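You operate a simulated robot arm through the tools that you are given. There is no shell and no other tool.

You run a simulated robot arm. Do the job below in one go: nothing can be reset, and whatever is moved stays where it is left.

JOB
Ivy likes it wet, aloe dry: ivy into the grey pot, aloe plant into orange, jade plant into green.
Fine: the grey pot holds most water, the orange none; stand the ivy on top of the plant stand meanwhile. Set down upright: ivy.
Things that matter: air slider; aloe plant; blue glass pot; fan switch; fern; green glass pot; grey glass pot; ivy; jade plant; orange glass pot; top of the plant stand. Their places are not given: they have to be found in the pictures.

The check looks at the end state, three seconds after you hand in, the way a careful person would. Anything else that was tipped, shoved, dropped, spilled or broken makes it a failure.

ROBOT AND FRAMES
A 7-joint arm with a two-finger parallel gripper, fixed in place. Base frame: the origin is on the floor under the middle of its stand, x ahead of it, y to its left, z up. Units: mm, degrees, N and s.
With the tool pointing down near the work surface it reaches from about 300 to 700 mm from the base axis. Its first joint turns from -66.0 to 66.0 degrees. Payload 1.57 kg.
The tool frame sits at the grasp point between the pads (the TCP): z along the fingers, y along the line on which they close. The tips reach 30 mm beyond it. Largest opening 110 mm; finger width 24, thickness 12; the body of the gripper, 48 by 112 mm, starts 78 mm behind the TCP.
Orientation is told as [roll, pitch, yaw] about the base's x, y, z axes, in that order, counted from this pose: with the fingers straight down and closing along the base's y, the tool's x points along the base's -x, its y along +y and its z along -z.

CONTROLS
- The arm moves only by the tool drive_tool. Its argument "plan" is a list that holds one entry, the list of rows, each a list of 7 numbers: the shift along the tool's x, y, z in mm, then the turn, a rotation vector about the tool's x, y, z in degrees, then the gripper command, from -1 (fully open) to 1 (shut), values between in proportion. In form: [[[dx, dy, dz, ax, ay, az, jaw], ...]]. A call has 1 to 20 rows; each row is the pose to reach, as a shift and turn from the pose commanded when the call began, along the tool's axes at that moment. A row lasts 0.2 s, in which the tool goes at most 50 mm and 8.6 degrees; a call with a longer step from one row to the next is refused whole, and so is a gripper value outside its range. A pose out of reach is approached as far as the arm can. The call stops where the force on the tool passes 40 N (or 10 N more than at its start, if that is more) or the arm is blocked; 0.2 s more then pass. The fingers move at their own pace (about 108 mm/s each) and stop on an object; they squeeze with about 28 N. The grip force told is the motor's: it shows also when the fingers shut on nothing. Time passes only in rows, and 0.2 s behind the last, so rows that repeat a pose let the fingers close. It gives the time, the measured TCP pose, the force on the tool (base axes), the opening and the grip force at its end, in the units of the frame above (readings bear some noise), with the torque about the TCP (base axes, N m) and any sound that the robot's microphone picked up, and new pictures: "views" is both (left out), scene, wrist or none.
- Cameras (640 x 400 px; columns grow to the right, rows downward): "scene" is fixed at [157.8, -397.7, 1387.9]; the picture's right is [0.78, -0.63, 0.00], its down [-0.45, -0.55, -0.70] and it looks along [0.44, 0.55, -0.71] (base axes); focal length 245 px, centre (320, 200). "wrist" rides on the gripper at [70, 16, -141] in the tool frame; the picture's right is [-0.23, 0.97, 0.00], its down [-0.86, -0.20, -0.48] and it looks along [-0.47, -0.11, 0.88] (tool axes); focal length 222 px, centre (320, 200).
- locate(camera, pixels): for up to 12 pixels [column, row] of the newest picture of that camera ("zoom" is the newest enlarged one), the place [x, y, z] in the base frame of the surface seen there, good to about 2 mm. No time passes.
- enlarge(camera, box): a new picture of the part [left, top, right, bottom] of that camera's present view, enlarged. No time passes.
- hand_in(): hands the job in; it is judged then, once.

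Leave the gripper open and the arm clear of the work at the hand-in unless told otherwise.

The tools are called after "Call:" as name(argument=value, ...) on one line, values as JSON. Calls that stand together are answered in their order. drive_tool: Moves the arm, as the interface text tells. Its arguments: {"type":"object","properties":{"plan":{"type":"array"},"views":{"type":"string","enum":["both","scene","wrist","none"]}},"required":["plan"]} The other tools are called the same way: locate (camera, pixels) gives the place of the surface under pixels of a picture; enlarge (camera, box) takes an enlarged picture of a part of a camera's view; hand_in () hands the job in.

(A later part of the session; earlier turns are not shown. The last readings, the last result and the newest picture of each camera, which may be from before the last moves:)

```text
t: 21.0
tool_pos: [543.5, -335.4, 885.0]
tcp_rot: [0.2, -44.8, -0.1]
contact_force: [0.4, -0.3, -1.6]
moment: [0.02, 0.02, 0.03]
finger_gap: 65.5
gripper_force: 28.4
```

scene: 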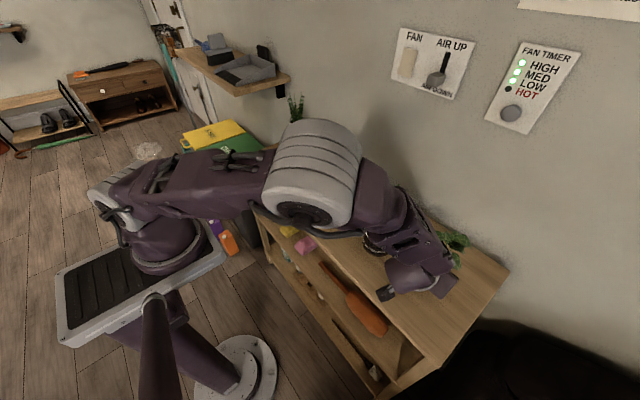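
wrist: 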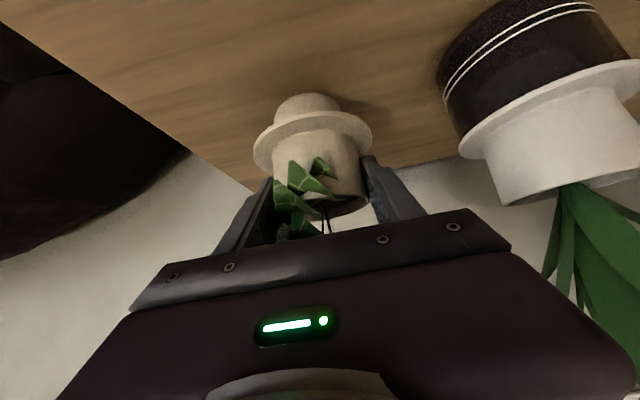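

The ivy is ~19 mm above the wood at (543,-335). I check that the arm's links, seen near (370-410, 190-240), aren't touching the aloe.

Call:
locate(camera="scene", pixels=[[375, 185], [385, 205], [400, 215], [360, 215], [365, 235], [380, 225], [405, 235], [420, 225], [395, 270], [372, 242], [350, 195], [410, 260]])

Call:
enlarge(camera="scene", box=[330, 160, 480, 310])

```text
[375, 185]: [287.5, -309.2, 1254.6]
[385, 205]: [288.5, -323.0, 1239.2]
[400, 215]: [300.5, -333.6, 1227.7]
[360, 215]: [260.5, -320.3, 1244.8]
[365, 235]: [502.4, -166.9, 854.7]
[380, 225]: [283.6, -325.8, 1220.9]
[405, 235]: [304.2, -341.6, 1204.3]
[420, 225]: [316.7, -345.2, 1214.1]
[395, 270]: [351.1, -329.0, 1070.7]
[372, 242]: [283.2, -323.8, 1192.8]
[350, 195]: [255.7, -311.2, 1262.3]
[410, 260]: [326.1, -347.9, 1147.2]
```

```text
2.67 times, centred on (405, 235) of scene
```

zoom: 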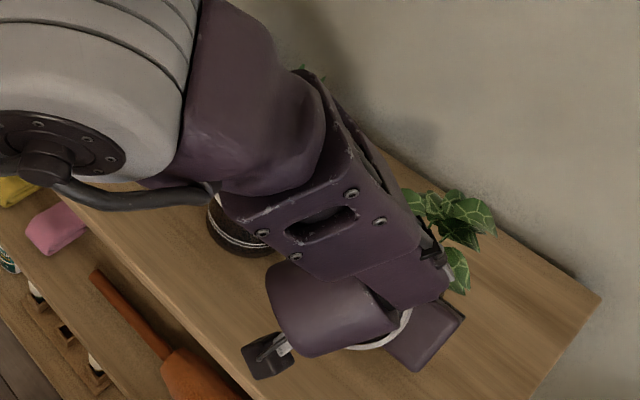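

The links are well away (z>1150, x<350). Lowering 15 mm to TCP z≈870.

Call:
drive_tool(plan=[[[3.5, 0, 3.5, 0, 0, 0, 1], [7, 0, 7.1, 0, 0, 0, 1], [10.6, 0, 10.6, 0, 0, 0, 1], [10.6, 0, 10.6, 0, 0, 0, 1]]], views="wrist")

Call:
enlarge(camera="wrist", box=[220, 60, 420, 220])

```text
t: 22.0
tool_pos: [542.8, -336.2, 870.7]
tcp_rot: [0.2, -44.8, 0.0]
contact_force: [-1.9, -0.5, 2.0]
moment: [0.12, 0.1, 0.03]
finger_gap: 65.5
gripper_force: 27.9
```

wrist: 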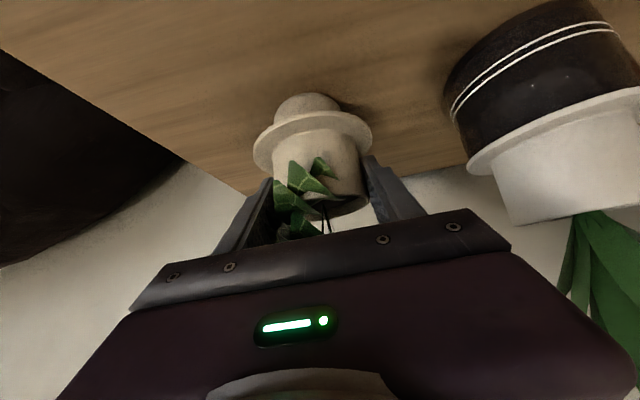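

```text
2.50 times, centred on (320, 140) of wrist
```

zoom: 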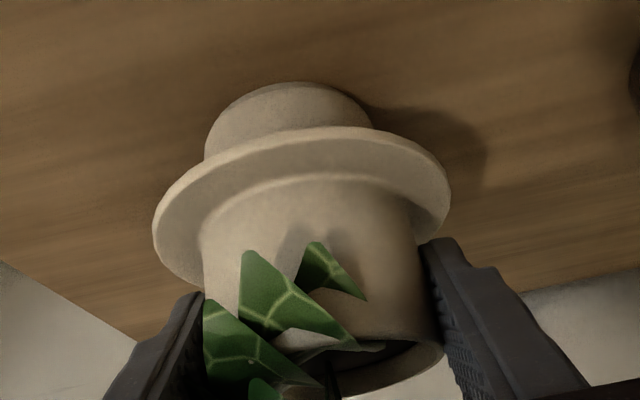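

The force changed from -1.6 to +2 N: the plug is touching the wood. I ease down 1 mm more to seat it.

Call:
drive_tool(plan=[[[0.4, 0, 0.4, 0, 0, 0, 1], [0.7, 0, 0.7, 0, 0, 0, 1], [0.7, 0, 0.7, 0, 0, 0, 1]]], views="none")

```text
t: 22.8
tool_pos: [543.1, -336.9, 869.6]
tcp_rot: [0.2, -45.0, 0.1]
contact_force: [4.4, -2.1, 10.6]
moment: [0.07, -0.12, -0.03]
finger_gap: 65.3
gripper_force: 28.2
```

Firm contact (10.6 N). I ease up 0.5 mm and open the fingers in stages.

Call:
drive_tool(plan=[[[-0.35, 0, -0.35, 0, 0, 0, 1], [-0.35, 0, -0.35, 0, 0, 0, -0.15], [-0.35, 0, -0.35, 0, 0, 0, -0.22], [-0.35, 0, -0.35, 0, 0, 0, -0.3], [-0.35, 0, -0.35, 0, 0, 0, -0.5], [-0.35, 0, -0.35, 0, 0, 0, -0.8], [-0.35, 0, -0.35, 0, 0, 0, -1], [-0.35, 0, -0.35, 0, 0, 0, -1]]], views="both")

Call:
enlarge(camera="wrist", box=[180, 0, 500, 240])

```text
t: 24.6
tool_pos: [541.2, -336.8, 868.9]
tcp_rot: [0.3, -44.8, 0.0]
contact_force: [-0.2, 0.3, -1.1]
moment: [0.01, 0.03, 0.02]
finger_gap: 110.0
gripper_force: 0.1
```

scene: 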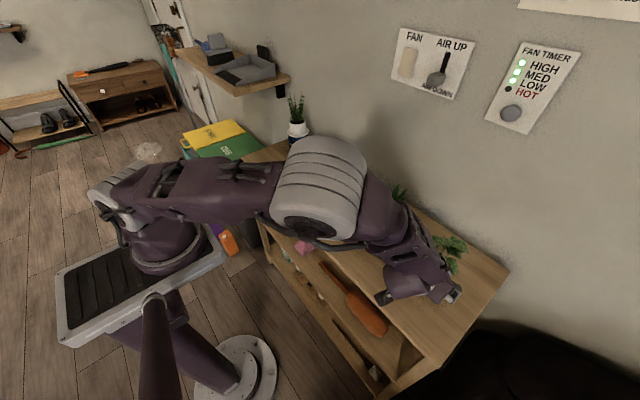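
wrist: 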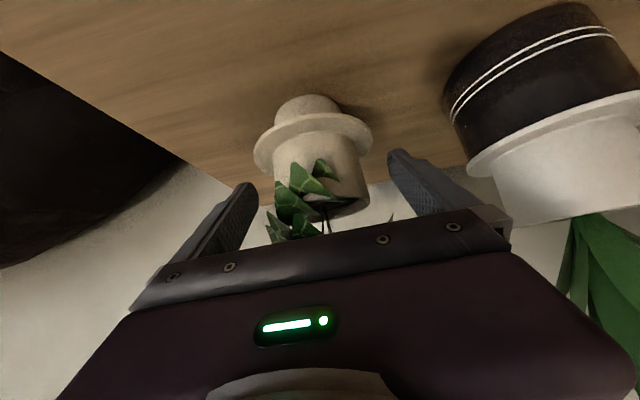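

```text
1.67 times, centred on (340, 120) of wrist
```

zoom: 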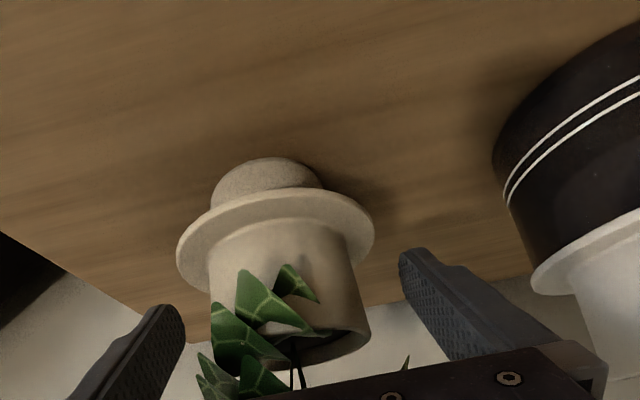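

The ivy stands upright on the stand's top at about (541,-337), fingers open. I back out straight up to z≈1090.

Call:
drive_tool(plan=[[[-7, 0, -7.1, 0, 0, 0, -1], [-17.6, 0, -17.7, 0, 0, 0, -1], [-35, 0, -35.2, 0, 0, 0, -1], [-52.8, 0, -53.2, 0, 0, 0, -1], [-70.4, 0, -71, 0, 0, 0, -1], [-88, 0, -88.7, 0, 0, 0, -1], [-105.7, 0, -106.4, 0, 0, 0, -1], [-123.3, 0, -124.2, 0, 0, 0, -1], [-141, 0, -142, 0, 0, 0, -1], [-155.7, 0, -156.8, 0, 0, 0, -1], [-155.7, 0, -156.8, 0, 0, 0, -1]]], views="both")

```text
t: 27.0
tool_pos: [539.5, -336.4, 1089.5]
tcp_rot: [0.1, -44.9, 0.1]
contact_force: [0.0, 0.3, -0.7]
moment: [-0.01, 0.0, 0.01]
finger_gap: 110.0
gripper_force: 0.1
```

scene: 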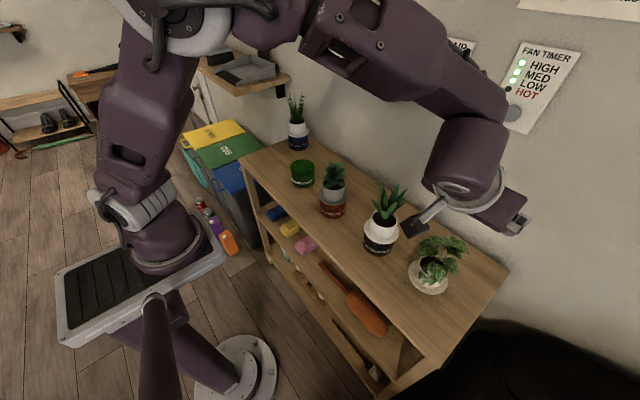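
wrist: 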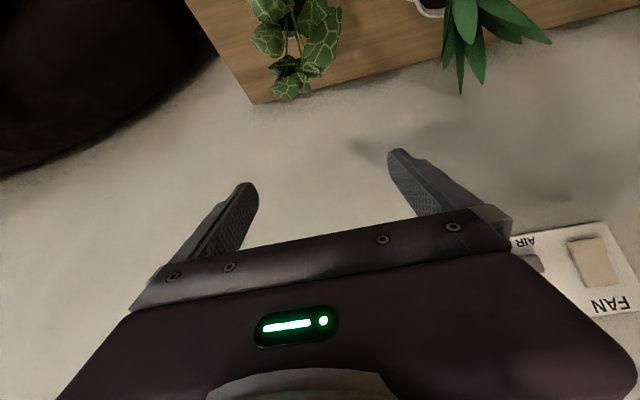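

The ivy stands well. Now to above the jade: (528,-4,1085), passing above the aloe with open empty fingers (tips ≈1055).

Call:
drive_tool(plan=[[[0.8, 23.7, -0.4, 0, 0, 0, -1], [1.6, 47.4, -0.8, 0, 0, 0, -1], [2.4, 71.1, -1.2, 0, 0, 0, -1], [3.2, 94.9, -1.5, 0, 0, 0, -1], [4, 118.6, -1.9, 0, 0, 0, -1], [4.8, 142.3, -2.3, 0, 0, 0, -1], [5.6, 166, -2.7, 0, 0, 0, -1], [6.3, 189.7, -3.1, 0, 0, 0, -1], [7.1, 213.4, -3.5, 0, 0, 0, -1], [7.9, 237.1, -3.9, 0, 0, 0, -1], [8.7, 260.9, -4.2, 0, 0, 0, -1], [9.5, 284.6, -4.6, 0, 0, 0, -1], [10.3, 308.3, -5, 0, 0, 0, -1], [11.1, 332, -5.4, 0, 0, 0, -1], [11.1, 332, -5.4, 0, 0, 0, -1]]], views="both")

```text
t: 30.2
tool_pos: [530.5, -6.6, 1088.2]
tcp_rot: [0.2, -44.9, -0.1]
contact_force: [0.0, -0.2, 0.2]
moment: [-0.02, 0.0, 0.0]
finger_gap: 109.9
gripper_force: 0.1
```

scene: 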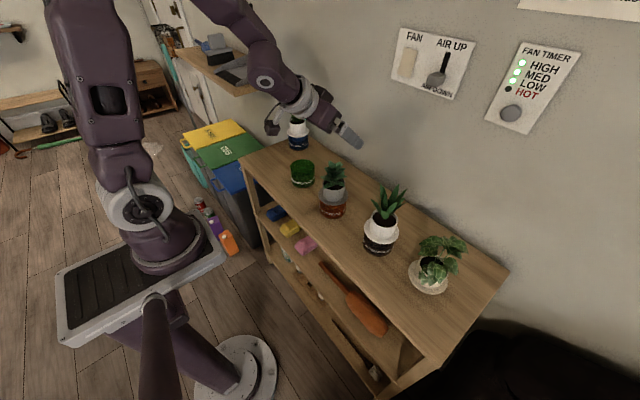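
wrist: 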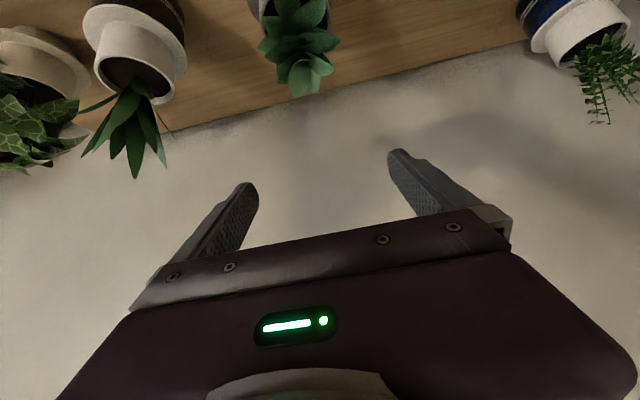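

At (530.5,-6.6,1088). Descending to z≈930 above/around the jade with fingers open.

Call:
drive_tool(plan=[[[16.2, 0.3, 15.7, 0, 0, 0, -1], [32.4, 0.6, 31.5, 0, 0, 0, -1], [48.6, 0.9, 47.2, 0, 0, 0, -1], [64.7, 1.1, 62.9, 0, 0, 0, -1], [80.9, 1.4, 78.6, 0, 0, 0, -1], [97.1, 1.7, 94.4, 0, 0, 0, -1], [113.3, 2, 110.1, 0, 0, 0, -1], [113.3, 2, 110.1, 0, 0, 0, -1]]], views="both")

Call:
enlarge(camera="wrist", box=[180, 0, 500, 240])

```text
t: 32.0
tool_pos: [524.3, -1.6, 928.7]
tcp_rot: [0.1, -44.9, -0.1]
contact_force: [0.3, -0.7, 0.5]
moment: [0.0, 0.0, -0.01]
finger_gap: 109.9
gripper_force: 0.0
```

scene: 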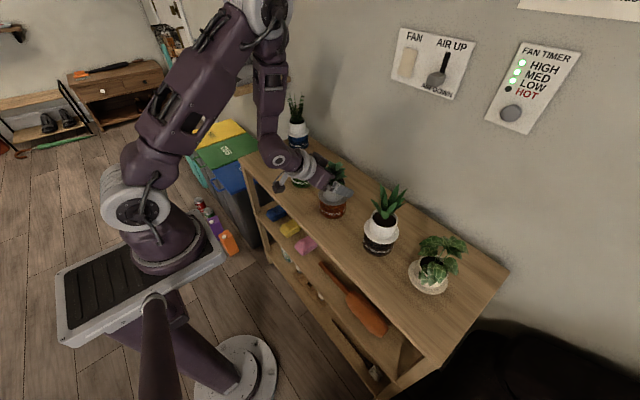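
wrist: 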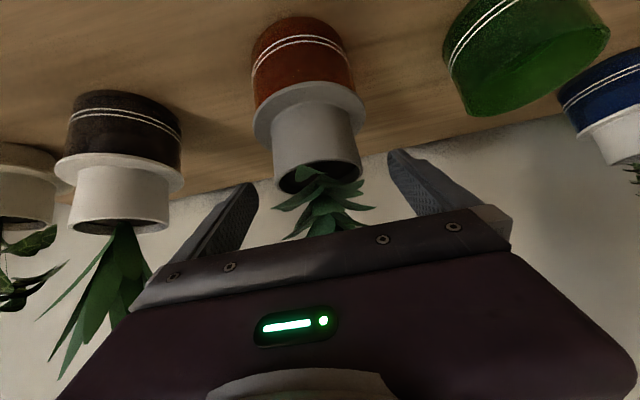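

```text
1.67 times, centred on (340, 120) of wrist
```

zoom: 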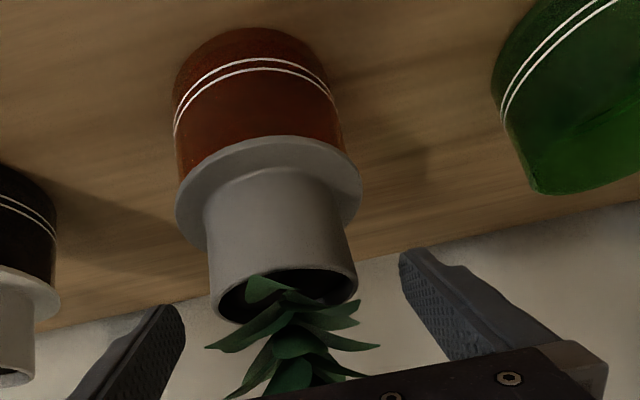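

The reading (524.3,-1.6) differs from the expected (528,-4.6); I take another reading without moving to see the noise.

Call:
drive_tool(plan=[[[0, 0, 0, 0, 0, 0, -1], [0, 0, 0, 0, 0, 0, -1], [0, 0, 0, 0, 0, 0, -1]]], views="none")

Call:
locate(camera="wrist", pixels=[[255, 110], [270, 140], [310, 90], [364, 125], [356, 105], [280, 150], [315, 135], [345, 125], [290, 80], [330, 70], [370, 160], [350, 190]])

```text
t: 32.8
tool_pos: [525.1, -1.8, 928.8]
tcp_rot: [0.1, -44.8, 0.0]
contact_force: [0.1, 0.7, 0.1]
moment: [-0.01, 0.02, -0.01]
finger_gap: 109.9
gripper_force: 0.1
```

```text
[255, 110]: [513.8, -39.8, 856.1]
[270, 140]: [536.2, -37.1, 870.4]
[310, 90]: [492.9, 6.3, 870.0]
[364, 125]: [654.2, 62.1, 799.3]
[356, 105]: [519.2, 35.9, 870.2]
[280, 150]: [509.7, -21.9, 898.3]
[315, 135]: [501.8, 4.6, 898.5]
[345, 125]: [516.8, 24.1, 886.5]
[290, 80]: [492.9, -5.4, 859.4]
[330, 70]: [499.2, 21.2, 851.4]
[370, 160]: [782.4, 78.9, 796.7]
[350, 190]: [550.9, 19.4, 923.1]
```

Reading stays (525,-1.7,928.8). The wrist camera suggests the jade is slightly toward +y of the scene estimate; I zoom into both views to compare finger positions with the pot.

Call:
enlarge(camera="scene", box=[295, 150, 365, 220])

```text
5.71 times, centred on (330, 185) of scene
```

zoom: 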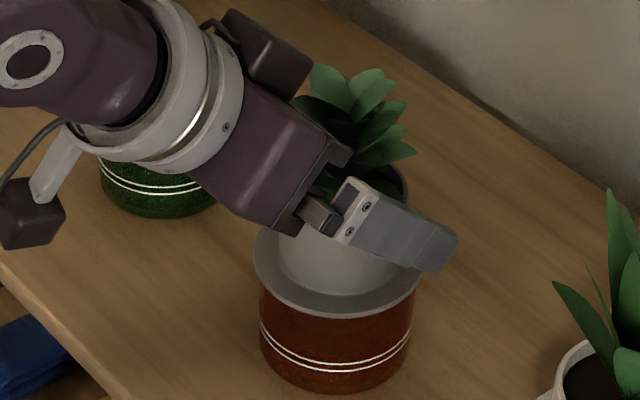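

Call:
locate(camera="zoom", pixels=[[380, 235], [400, 240], [425, 250], [440, 235], [410, 225], [352, 215], [260, 260], [275, 290], [310, 308], [360, 316], [400, 300], [416, 285]])

Call:
enlarge(camera="wrist", box=[230, 0, 390, 130])

```text
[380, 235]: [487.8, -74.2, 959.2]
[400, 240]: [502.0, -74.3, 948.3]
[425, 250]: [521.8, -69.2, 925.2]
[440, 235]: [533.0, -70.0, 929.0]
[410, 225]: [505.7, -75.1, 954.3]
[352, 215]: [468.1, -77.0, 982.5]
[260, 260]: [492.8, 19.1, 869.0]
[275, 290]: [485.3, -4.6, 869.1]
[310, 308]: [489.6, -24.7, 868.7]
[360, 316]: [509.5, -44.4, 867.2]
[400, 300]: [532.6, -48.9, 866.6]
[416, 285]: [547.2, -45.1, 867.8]
```

```text
3.08 times, centred on (310, 65) of wrist
```

zoom: 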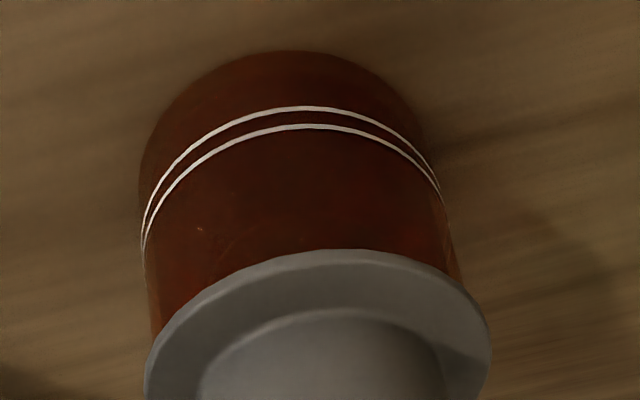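

The finger's outer face reads y≈-69.5, in line with TCP y≈-2. I fit the jade's flange from the wrist view too.

Call:
enlarge(camera="wrist", box=[230, 60, 390, 190])

```text
3.08 times, centred on (310, 125) of wrist
```

zoom: 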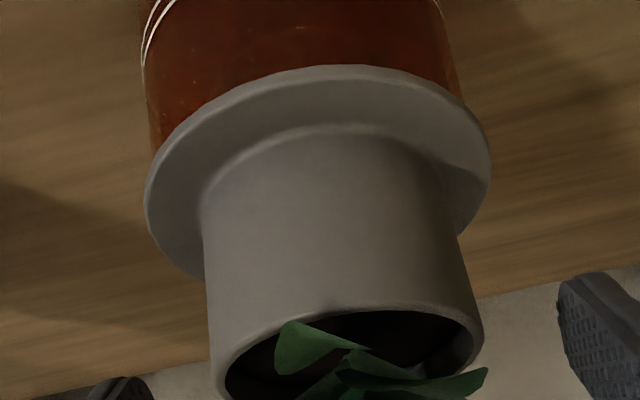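

Call:
locate(camera="zoom", pixels=[[150, 190], [149, 215], [165, 250], [185, 268], [175, 140], [210, 105], [260, 80], [320, 69], [380, 73], [430, 90], [470, 125], [487, 165]])

Call:
locate(camera="zoom", pixels=[[484, 195], [465, 228], [215, 250], [240, 250], [300, 230], [360, 230], [420, 230], [450, 235], [230, 325], [300, 307], [400, 300], [460, 310]])

```text
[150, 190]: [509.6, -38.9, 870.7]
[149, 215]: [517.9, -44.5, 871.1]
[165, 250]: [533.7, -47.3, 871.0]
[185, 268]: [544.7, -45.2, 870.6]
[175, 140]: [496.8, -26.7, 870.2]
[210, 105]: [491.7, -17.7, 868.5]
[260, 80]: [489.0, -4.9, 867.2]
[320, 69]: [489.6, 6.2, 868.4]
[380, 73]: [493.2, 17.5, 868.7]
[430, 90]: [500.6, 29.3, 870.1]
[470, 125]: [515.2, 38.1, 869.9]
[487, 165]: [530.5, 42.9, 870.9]
```

```text
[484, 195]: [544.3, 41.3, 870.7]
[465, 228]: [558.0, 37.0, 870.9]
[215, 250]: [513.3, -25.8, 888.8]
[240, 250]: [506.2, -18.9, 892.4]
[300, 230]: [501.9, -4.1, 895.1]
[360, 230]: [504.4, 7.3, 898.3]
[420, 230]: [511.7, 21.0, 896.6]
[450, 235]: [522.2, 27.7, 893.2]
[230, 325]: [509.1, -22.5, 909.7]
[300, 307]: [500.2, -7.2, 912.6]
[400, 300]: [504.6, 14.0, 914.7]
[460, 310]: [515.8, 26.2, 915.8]
```

Wrist-view fit puts the jade at (533,-2.3), the scene view at (527.8,-4.3). To see which is biased I do the same comparison on the aloe, visible in both.

Call:
enlarge(camera="wrist", box=[40, 80, 200, 210])

```text
3.08 times, centred on (120, 145) of wrist
```

zoom: 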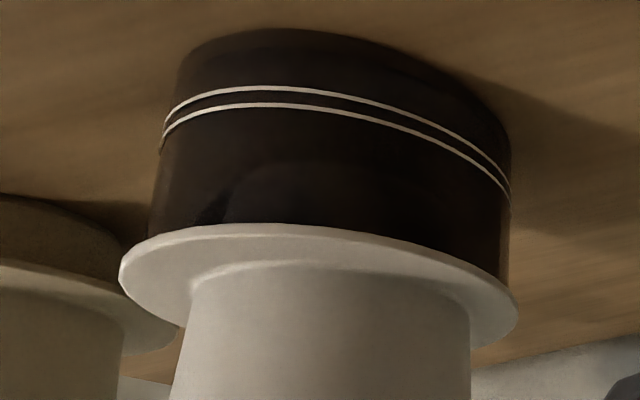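

Call:
locate(camera="zoom", pixels=[[122, 268], [135, 290], [160, 310], [135, 250], [180, 234], [240, 227], [300, 228], [360, 236], [420, 252], [470, 272], [505, 298], [515, 320]])

Call:
locate(camera="zoom", pixels=[[200, 350], [250, 320], [300, 320], [350, 320], [400, 330], [450, 350], [220, 200], [300, 180], [350, 180], [400, 190], [450, 200], [490, 230]])

```text
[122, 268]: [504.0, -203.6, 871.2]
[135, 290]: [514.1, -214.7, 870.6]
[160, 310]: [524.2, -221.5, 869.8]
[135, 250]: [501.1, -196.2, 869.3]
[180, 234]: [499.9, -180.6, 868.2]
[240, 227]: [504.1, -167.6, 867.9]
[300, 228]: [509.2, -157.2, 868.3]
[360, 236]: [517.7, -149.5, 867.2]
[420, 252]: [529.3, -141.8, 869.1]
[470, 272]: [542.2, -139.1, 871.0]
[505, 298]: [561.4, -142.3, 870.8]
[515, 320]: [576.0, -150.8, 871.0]
```

```text
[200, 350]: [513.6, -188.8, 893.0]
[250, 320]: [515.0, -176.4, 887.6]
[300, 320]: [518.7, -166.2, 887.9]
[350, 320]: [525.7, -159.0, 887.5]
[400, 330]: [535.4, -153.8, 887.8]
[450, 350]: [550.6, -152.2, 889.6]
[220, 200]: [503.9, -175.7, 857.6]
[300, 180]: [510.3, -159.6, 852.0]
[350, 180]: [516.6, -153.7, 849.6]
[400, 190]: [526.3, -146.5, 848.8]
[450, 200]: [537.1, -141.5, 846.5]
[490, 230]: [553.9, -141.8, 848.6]
```

The two cameras differ by about (5,3) mm here. A check: the ivy was released at tool reading (541–543,-336.8); I measure where the scene camera puts it.

Call:
enlarge(camera="scene", box=[395, 220, 475, 300])

```text
5.00 times, centred on (435, 260) of scene
```

zoom: 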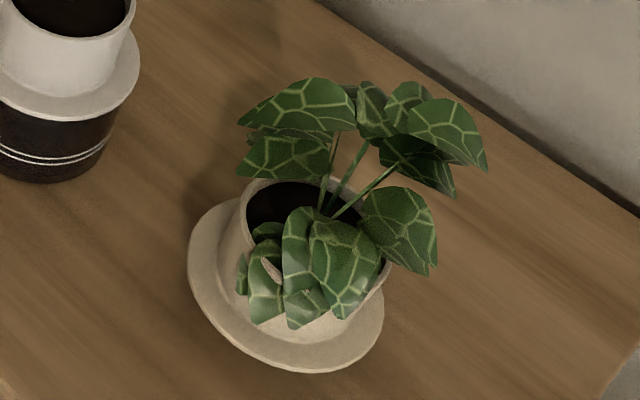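

Call:
locate(camera="zoom", pixels=[[192, 260], [192, 235], [205, 215], [225, 203], [200, 285], [220, 320], [250, 348], [290, 367], [330, 367], [365, 350], [380, 320], [382, 295]])

Call:
locate(camera="wrist", pixels=[[10, 147], [30, 143], [55, 155], [10, 165], [30, 180], [50, 200], [15, 200], [5, 215], [48, 222], [60, 185], [20, 145], [40, 146]])

```text
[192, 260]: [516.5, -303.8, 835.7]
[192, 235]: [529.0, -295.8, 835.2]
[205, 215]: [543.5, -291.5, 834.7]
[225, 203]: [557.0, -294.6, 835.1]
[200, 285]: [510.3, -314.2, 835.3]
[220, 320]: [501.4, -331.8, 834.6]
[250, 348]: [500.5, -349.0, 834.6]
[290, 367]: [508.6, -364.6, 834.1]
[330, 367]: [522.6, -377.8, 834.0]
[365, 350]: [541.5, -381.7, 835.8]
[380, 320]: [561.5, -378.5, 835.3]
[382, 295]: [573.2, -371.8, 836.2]
```

```text
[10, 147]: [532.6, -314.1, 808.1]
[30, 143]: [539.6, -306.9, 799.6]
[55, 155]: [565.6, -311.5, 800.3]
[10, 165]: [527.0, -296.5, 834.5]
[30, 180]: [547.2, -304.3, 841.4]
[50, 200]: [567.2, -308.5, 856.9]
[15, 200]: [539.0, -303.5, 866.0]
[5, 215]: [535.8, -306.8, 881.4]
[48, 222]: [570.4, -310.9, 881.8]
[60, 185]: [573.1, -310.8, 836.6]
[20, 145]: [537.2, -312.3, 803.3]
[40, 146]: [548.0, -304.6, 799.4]
```

The scene camera puts the ivy at (544,-337), matching the tool reading there. Judging from the wrist picture itself (flange centre column 309.5 vs. ≈308.5 expected for a centred pot), the jade is centred between the fingers within ~1 mm, and about 4 mm further ahead. I move +4 in x and down to z≈904, pre-closing to 76 mm.

Call:
drive_tool(plan=[[[4.8, 0, 6.7, 0, 0, 0, -1], [9.7, 0, 13.5, 0, 0, 0, -1], [14.5, 0, 20.2, 0, 0, 0, -1], [14.5, 0, 20.2, 0, 0, 0, -0.6], [14.5, 0, 20.2, 0, 0, 0, -0.38]]], views="wrist")

Call:
enlarge(camera="wrist", box=[180, 0, 500, 240])

Call:
enlarge(camera="scene", box=[295, 150, 365, 220])

```text
t: 34.0
tool_pos: [529.0, -4.1, 905.3]
tcp_rot: [0.2, -44.9, 0.0]
contact_force: [-0.2, -0.3, 0.7]
moment: [-0.01, -0.01, 0.01]
finger_gap: 75.8
gripper_force: 0.0
```

wrist: 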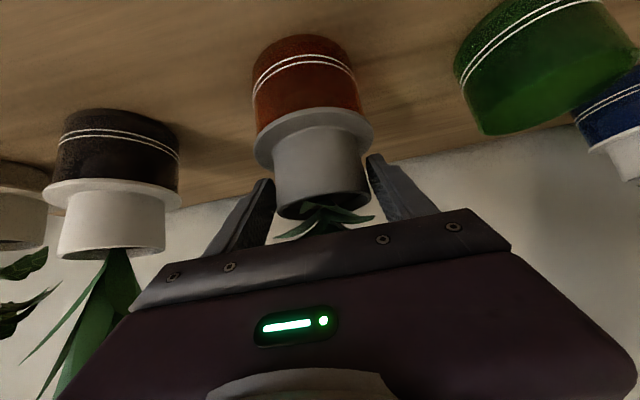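

```text
1.67 times, centred on (340, 120) of wrist
```

zoom: 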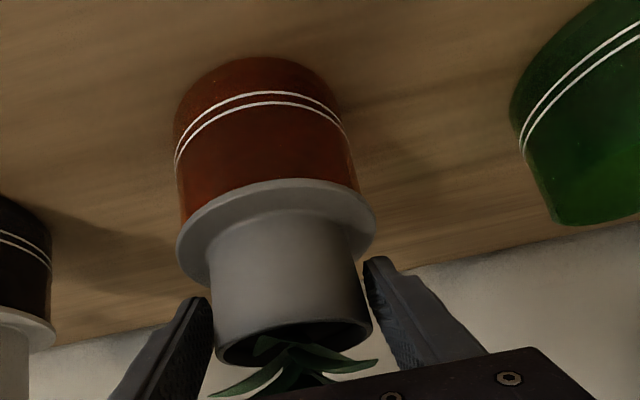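

```text
5.71 times, centred on (330, 185) of scene
```

zoom: 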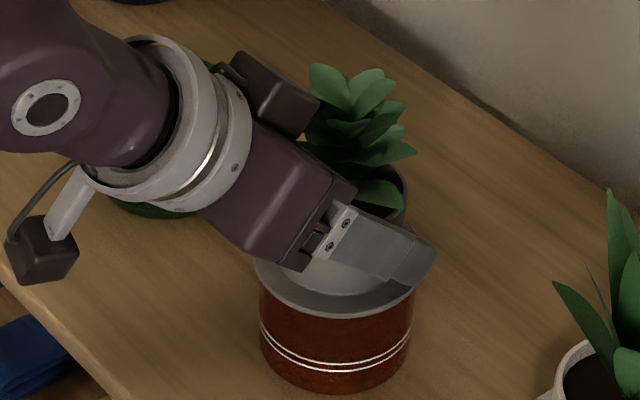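

Now reading (529.0,-4.1,905.3); flange spans zoom columns 175–375 vs 175–372 when the ivy was gripped, so it is ~1 mm toward +y. I shift +0.8 in y and close slowly.

Call:
drive_tool(plan=[[[0, 0.8, 0, 0, 0, 0, -0.38], [0, 0.8, 0, 0, 0, 0, -0.28], [0, 0.8, 0, 0, 0, 0, -0.22], [0, 0.8, 0, 0, 0, 0, -0.17], [0, 0.8, 0, 0, 0, 0, -0.1], [0, 0.8, 0, 0, 0, 0, 0.2], [0, 0.8, 0, 0, 0, 0, 1], [0, 0.8, 0, 0, 0, 0, 1]]], views="wrist")

Call:
enlarge(camera="wrist", box=[180, 0, 500, 240])

```text
t: 35.8
tool_pos: [529.5, -2.2, 904.8]
tcp_rot: [0.3, -45.0, 0.0]
contact_force: [-0.3, 0.9, 1.6]
moment: [0.04, -0.06, 0.02]
finger_gap: 64.5
gripper_force: 28.6
```

wrist: 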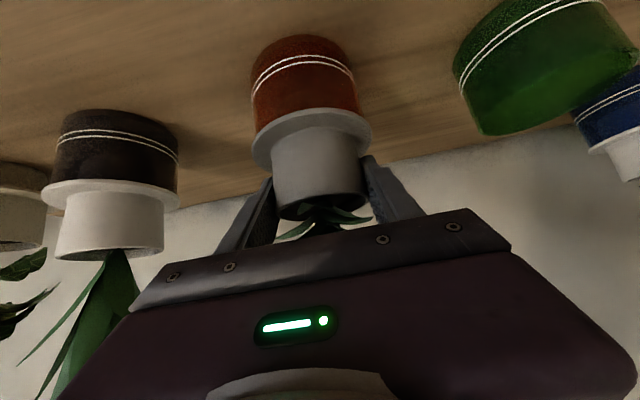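

```text
1.67 times, centred on (340, 120) of wrist
```

zoom: 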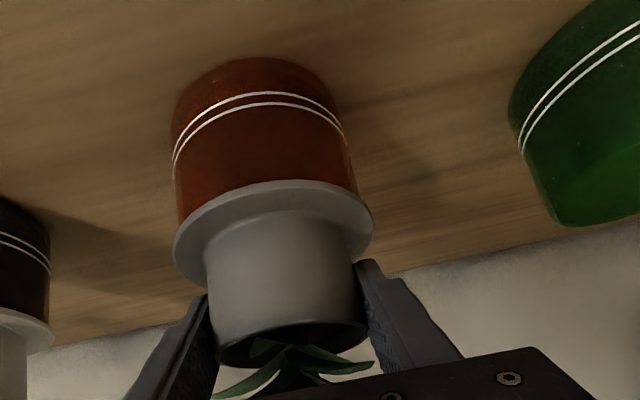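

Jade gripped at 64.5 mm, orange pot undisturbed. Lifting straight up 80 mm slowly.

Call:
drive_tool(plan=[[[-2.1, 0, -2.1, 0, 0, 0, 1], [-5, 0, -5, 0, 0, 0, 1], [-9, 0, -9, 0, 0, 0, 1], [-14, 0, -14, 0, 0, 0, 1], [-20, 0, -20, 0, 0, 0, 1], [-27, 0, -27, 0, 0, 0, 1], [-34, 0, -34, 0, 0, 0, 1], [-41, 0, -41, 0, 0, 0, 1], [-48, 0, -48, 0, 0, 0, 1], [-56, 0, -56, 0, 0, 0, 1], [-56, 0, -56, 0, 0, 0, 1]]], views="both")

Call:
enlarge(camera="scene", box=[280, 120, 370, 230])

```text
t: 38.2
tool_pos: [529.3, -3.5, 984.5]
tcp_rot: [0.2, -44.8, 0.0]
contact_force: [-0.2, 0.0, -2.0]
moment: [0.0, -0.01, 0.02]
finger_gap: 64.2
gripper_force: 28.0
```

scene: 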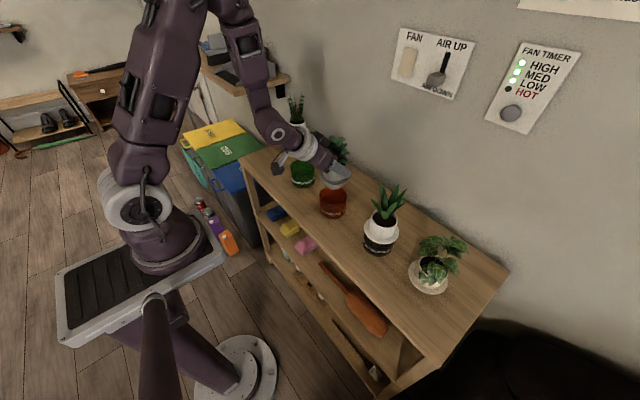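
wrist: 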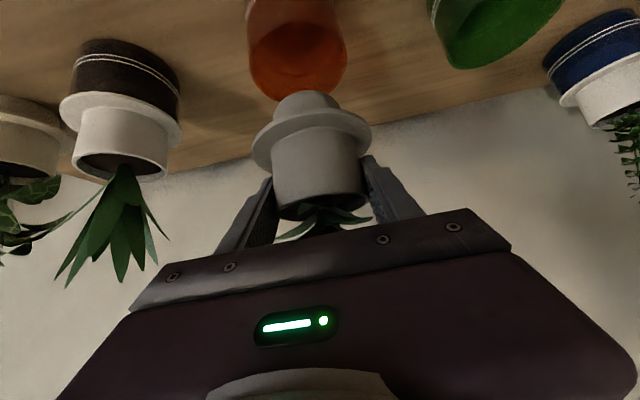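

```text
3.64 times, centred on (325, 175) of scene
```

zoom: 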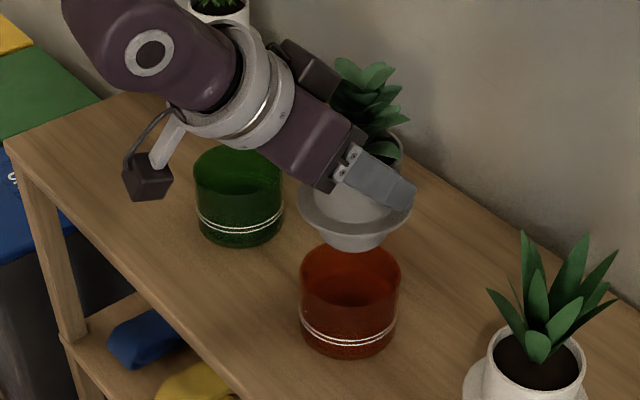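

Jade is free and the orange pot stands undisturbed. Now carry it to above the green pot, (540,171.5,985).

Call:
drive_tool(plan=[[[-0.8, 17, 0.8, 0, 0, 0, 1], [-1.7, 39, 1.7, 0, 0, 0, 1], [-2.7, 62, 2.6, 0, 0, 0, 1], [-3.7, 85, 3.6, 0, 0, 0, 1], [-4.7, 108, 4.6, 0, 0, 0, 1], [-5.7, 131, 5.6, 0, 0, 0, 1], [-6.7, 154, 6.6, 0, 0, 0, 1], [-7.6, 175, 7.5, 0, 0, 0, 1], [-7.6, 175, 7.5, 0, 0, 0, 1], [-7.6, 175, 7.5, 0, 0, 0, 1]]], views="both")

Call:
enlarge(camera="wrist", box=[180, 0, 500, 240])

Call:
enlarge(camera="scene", box=[265, 110, 355, 200])

```text
t: 40.4
tool_pos: [540.8, 171.9, 985.2]
tcp_rot: [0.2, -44.7, 0.0]
contact_force: [0.2, 0.2, -1.7]
moment: [-0.01, 0.0, -0.01]
finger_gap: 64.2
gripper_force: 27.9
```

scene: 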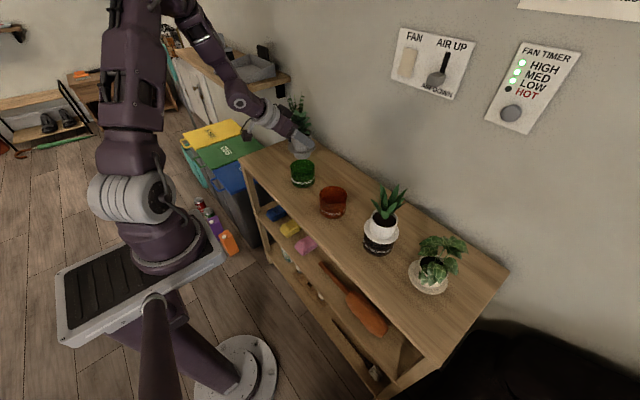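
wrist: 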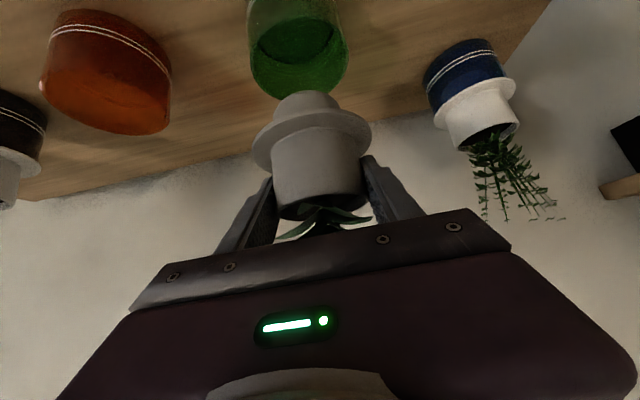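

```text
1.67 times, centred on (340, 120) of wrist
```

zoom: 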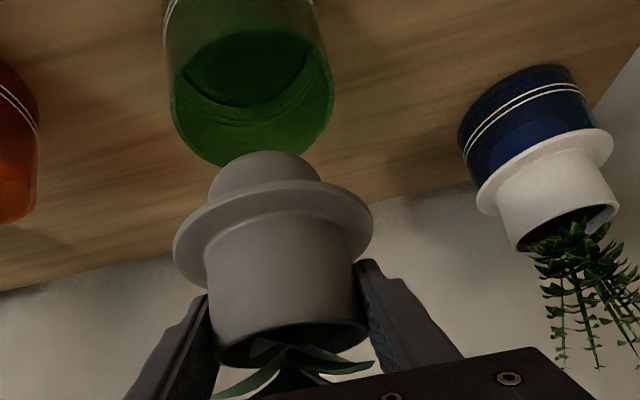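

```text
4.44 times, centred on (310, 155) of scene
```

zoom: 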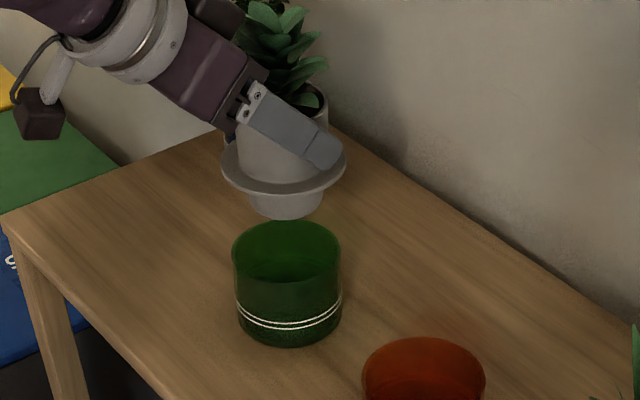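

The green pot's mouth sits under the jade just as the orange one did (columns 249–348 vs 248–347), so it's aligned. Lowering to TCP z≈912.

Call:
drive_tool(plan=[[[7, 0, 7, 0, 0, 0, 1], [14, 0, 14.1, 0, 0, 0, 1], [21, 0, 21.1, 0, 0, 0, 1], [28, 0, 28.2, 0, 0, 0, 1], [35, 0, 35.2, 0, 0, 0, 1], [42, 0, 42.3, 0, 0, 0, 1], [47, 0, 47.3, 0, 0, 0, 1], [51.4, 0, 51.8, 0, 0, 0, 1], [51.4, 0, 51.8, 0, 0, 0, 1]]], views="both")

Call:
enlarge(camera="wrist", box=[180, 0, 500, 240])

Call:
enlarge(camera="scene", box=[265, 110, 355, 200])

```text
t: 42.4
tool_pos: [540.3, 172.0, 911.4]
tcp_rot: [0.2, -44.8, 0.1]
contact_force: [1.1, -0.1, -2.3]
moment: [0.01, 0.03, -0.03]
finger_gap: 64.1
gripper_force: 28.1
```

scene: 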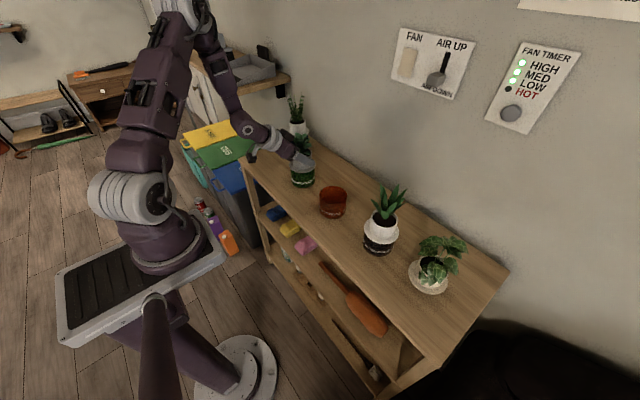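
wrist: 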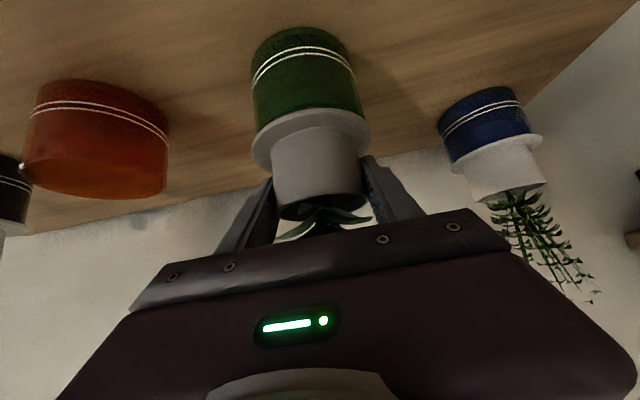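

```text
1.67 times, centred on (340, 120) of wrist
```

zoom: 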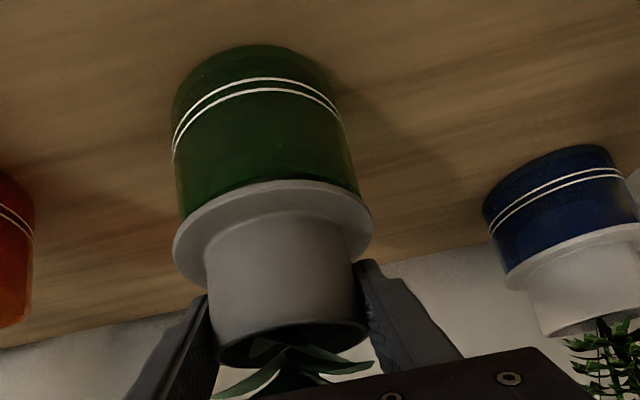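

```text
4.44 times, centred on (310, 155) of scene
```

zoom: 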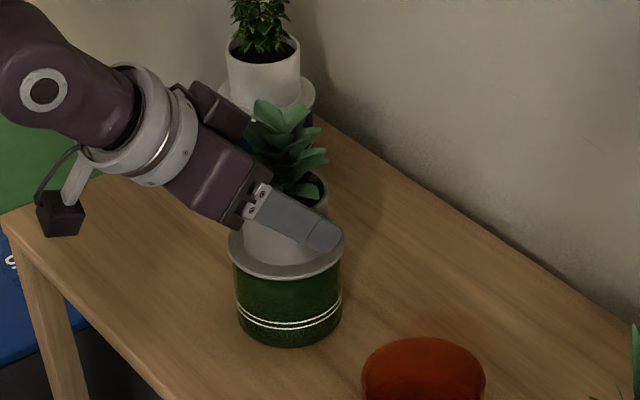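

The plug has entered the mouth cleanly. Lowering 5 mm more, then I check the force.

Call:
drive_tool(plan=[[[1.4, 0, 1.4, 0, 0, 0, 1], [2.8, 0, 2.8, 0, 0, 0, 1], [3.9, 0, 3.9, 0, 0, 0, 1], [3.9, 0, 3.9, 0, 0, 0, 1]]], views="none")

```text
t: 43.4
tool_pos: [540.5, 173.0, 906.6]
tcp_rot: [0.2, -44.7, -0.1]
contact_force: [0.4, 0.0, -1.6]
moment: [0.02, 0.02, 0.0]
finger_gap: 64.2
gripper_force: 27.8
```

No contact yet (-1.6 N). Down another 1.2 mm.

Call:
drive_tool(plan=[[[0.4, 0, 0.4, 0, 0, 0, 1], [0.85, 0, 0.85, 0, 0, 0, 1], [0.85, 0, 0.85, 0, 0, 0, 1]]], views="none")

```text
t: 44.2
tool_pos: [540.3, 172.6, 905.2]
tcp_rot: [0.2, -44.8, 0.0]
contact_force: [0.7, -0.2, -2.5]
moment: [0.0, -0.02, 0.01]
finger_gap: 64.3
gripper_force: 28.2
```

Call:
drive_tool(plan=[[[0.35, 0, 0.35, 0, 0, 0, 1], [0.7, 0, 0.7, 0, 0, 0, 1], [0.7, 0, 0.7, 0, 0, 0, 1]]], views="none")

```text
t: 45.0
tool_pos: [540.0, 170.4, 904.0]
tcp_rot: [0.1, -44.9, 0.0]
contact_force: [-0.5, 0.2, -1.2]
moment: [0.05, 0.04, 0.01]
finger_gap: 64.0
gripper_force: 27.7
```

A slight moment hints at first contact; one more 0.7 mm.

Call:
drive_tool(plan=[[[0.25, 0, 0.25, 0, 0, 0, 1], [0.5, 0, 0.5, 0, 0, 0, 1], [0.5, 0, 0.5, 0, 0, 0, 1]]], views="none")

```text
t: 45.8
tool_pos: [539.2, 173.3, 905.1]
tcp_rot: [0.3, -45.0, 0.0]
contact_force: [-4.5, -1.9, 14.8]
moment: [0.06, 0.46, 0.03]
finger_gap: 64.3
gripper_force: 27.5
```

Seated: 14.8 N up. I ease up 0.4 mm and open the fingers in stages.

Call:
drive_tool(plan=[[[-0.28, 0, -0.28, 0, 0, 0, 1], [-0.28, 0, -0.28, 0, 0, 0, -0.12], [-0.28, 0, -0.28, 0, 0, 0, -0.18], [-0.28, 0, -0.28, 0, 0, 0, -0.24], [-0.28, 0, -0.28, 0, 0, 0, -0.4], [-0.28, 0, -0.28, 0, 0, 0, -0.7], [-0.28, 0, -0.28, 0, 0, 0, -1], [-0.28, 0, -0.28, 0, 0, 0, -1]]], views="both")

Call:
enlarge(camera="wrist", box=[180, 0, 500, 240])

Call:
enlarge(camera="scene", box=[265, 110, 355, 200])

```text
t: 47.6
tool_pos: [539.5, 173.1, 903.3]
tcp_rot: [0.2, -44.8, 0.0]
contact_force: [-0.1, -0.2, 0.3]
moment: [0.0, -0.01, 0.01]
finger_gap: 110.0
gripper_force: 0.1
```

scene: 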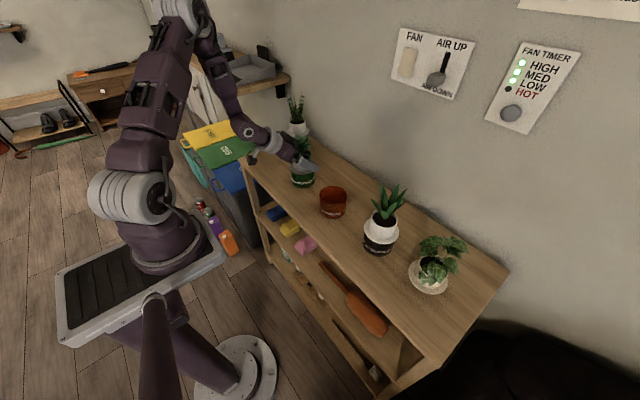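
wrist: 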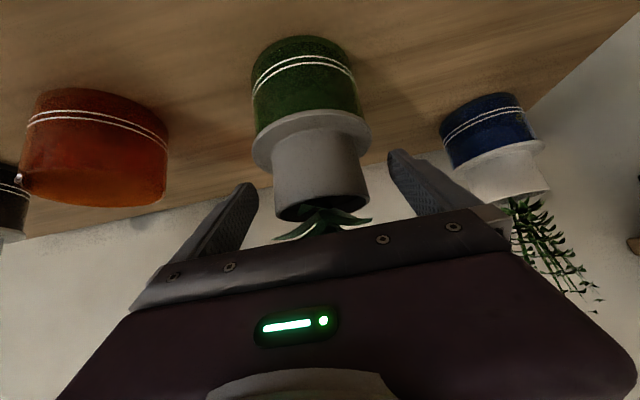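

```text
1.67 times, centred on (340, 120) of wrist
```

zoom: 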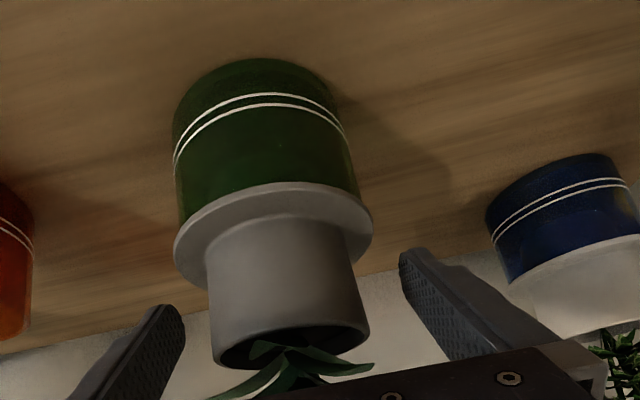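

```text
4.44 times, centred on (310, 155) of scene
```

zoom: 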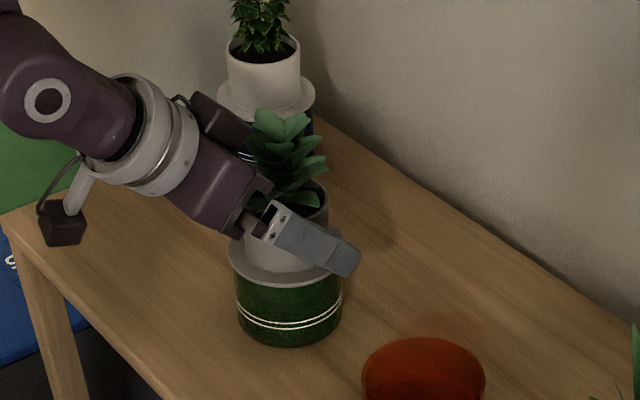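

The jade sits level in the green pot. Backing out straight up to z≈1085.

Call:
drive_tool(plan=[[[-7, 0, -7.1, 0, 0, 0, -1], [-17.6, 0, -17.7, 0, 0, 0, -1], [-35, 0, -35.2, 0, 0, 0, -1], [-52.8, 0, -53.2, 0, 0, 0, -1], [-70.4, 0, -71, 0, 0, 0, -1], [-88, 0, -88.7, 0, 0, 0, -1], [-105.7, 0, -106.4, 0, 0, 0, -1], [-128, 0, -129, 0, 0, 0, -1], [-128, 0, -129, 0, 0, 0, -1]]], views="scene")

```text
t: 49.6
tool_pos: [539.8, 170.0, 1086.2]
tcp_rot: [0.3, -45.0, 0.0]
contact_force: [0.1, -0.1, 0.4]
moment: [0.03, 0.0, 0.02]
finger_gap: 110.1
gripper_force: 0.1
```

scene: 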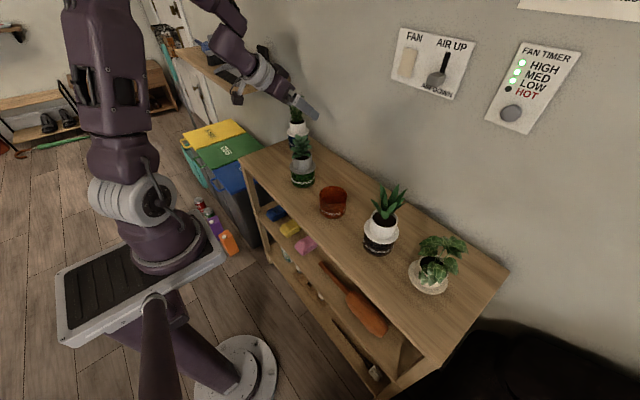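

I check jade-in-green and the orange pot up close, measuring the orange mouth.

Call:
enlarge(camera="scene", box=[280, 130, 360, 225])

```text
4.21 times, centred on (320, 178) of scene
```

zoom: 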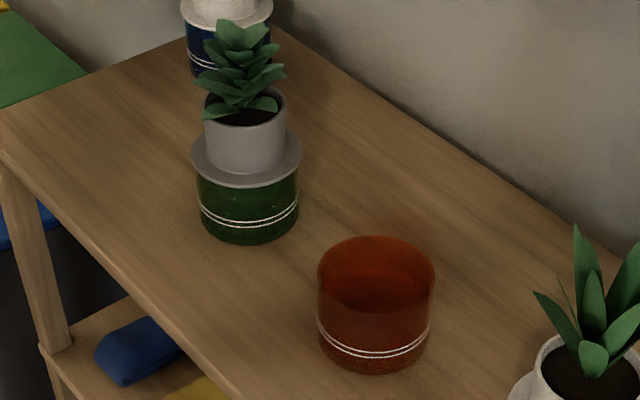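

Call:
locate(camera="zoom", pixels=[[320, 290], [330, 300], [375, 311], [420, 300], [431, 285], [432, 262], [376, 238], [320, 262], [345, 243], [408, 243], [325, 330], [375, 330]])

Call:
locate(camera="zoom", pixels=[[194, 160], [205, 178], [240, 187], [270, 182], [295, 165], [299, 148], [196, 145], [210, 200], [240, 205], [280, 200], [330, 350], [420, 350]])

```text
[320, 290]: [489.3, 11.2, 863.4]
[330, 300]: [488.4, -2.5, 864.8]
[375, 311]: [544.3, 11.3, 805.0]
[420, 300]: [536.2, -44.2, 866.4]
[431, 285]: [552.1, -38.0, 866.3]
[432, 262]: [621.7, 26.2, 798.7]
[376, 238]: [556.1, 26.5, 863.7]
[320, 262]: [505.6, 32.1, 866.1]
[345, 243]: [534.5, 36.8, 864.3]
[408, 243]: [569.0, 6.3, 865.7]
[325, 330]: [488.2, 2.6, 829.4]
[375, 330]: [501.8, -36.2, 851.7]
```

```text
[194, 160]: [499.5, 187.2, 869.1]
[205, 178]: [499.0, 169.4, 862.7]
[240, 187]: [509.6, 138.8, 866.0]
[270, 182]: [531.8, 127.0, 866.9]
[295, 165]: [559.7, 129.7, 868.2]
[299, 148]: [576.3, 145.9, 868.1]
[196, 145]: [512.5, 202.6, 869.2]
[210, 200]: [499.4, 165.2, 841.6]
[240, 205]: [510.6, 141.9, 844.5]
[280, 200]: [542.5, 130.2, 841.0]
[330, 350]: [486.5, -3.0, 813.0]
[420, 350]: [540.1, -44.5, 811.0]
```

Both are fine: orange pot still centred at ≈(528,-4). Now traverse to above the aloe at (539,-187,1090).

Call:
drive_tool(plan=[[[-0.2, -23.8, -0.2, 0, 0, 0, -1], [-0.3, -47.6, -0.4, 0, 0, 0, -1], [-0.5, -71.4, -0.6, 0, 0, 0, -1], [-0.6, -95.2, -0.9, 0, 0, 0, -1], [-0.8, -119, -1.1, 0, 0, 0, -1], [-1, -142.8, -1.3, 0, 0, 0, -1], [-1.1, -166.6, -1.5, 0, 0, 0, -1], [-1.3, -190.4, -1.7, 0, 0, 0, -1], [-1.4, -214.2, -1.9, 0, 0, 0, -1], [-1.6, -238, -2.1, 0, 0, 0, -1], [-1.8, -261.8, -2.3, 0, 0, 0, -1], [-1.9, -285.6, -2.6, 0, 0, 0, -1], [-2.1, -309.4, -2.8, 0, 0, 0, -1], [-2.2, -333.2, -3, 0, 0, 0, -1], [-2.4, -357, -3.2, 0, 0, 0, -1], [-2.4, -357, -3.2, 0, 0, 0, -1]]], views="both")

```text
t: 53.0
tool_pos: [538.5, -182.0, 1087.3]
tcp_rot: [0.2, -44.7, 0.0]
contact_force: [-0.8, 0.5, 0.5]
moment: [0.02, -0.01, -0.01]
finger_gap: 109.9
gripper_force: 0.2
out of reach, approached as far as the arm can: row 12, 13, 14
```

scene: 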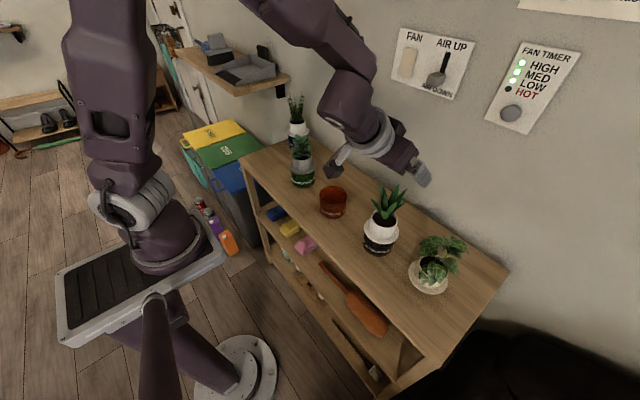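
wrist: 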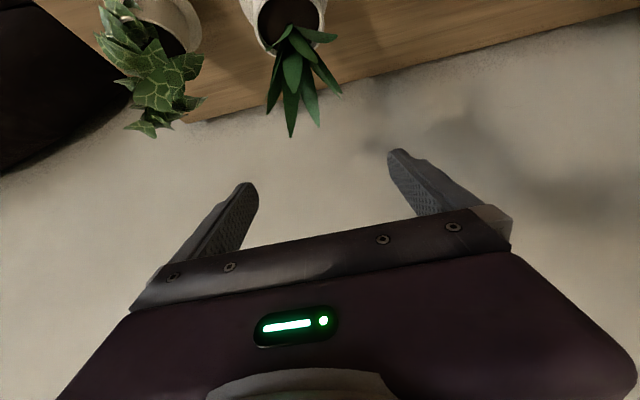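

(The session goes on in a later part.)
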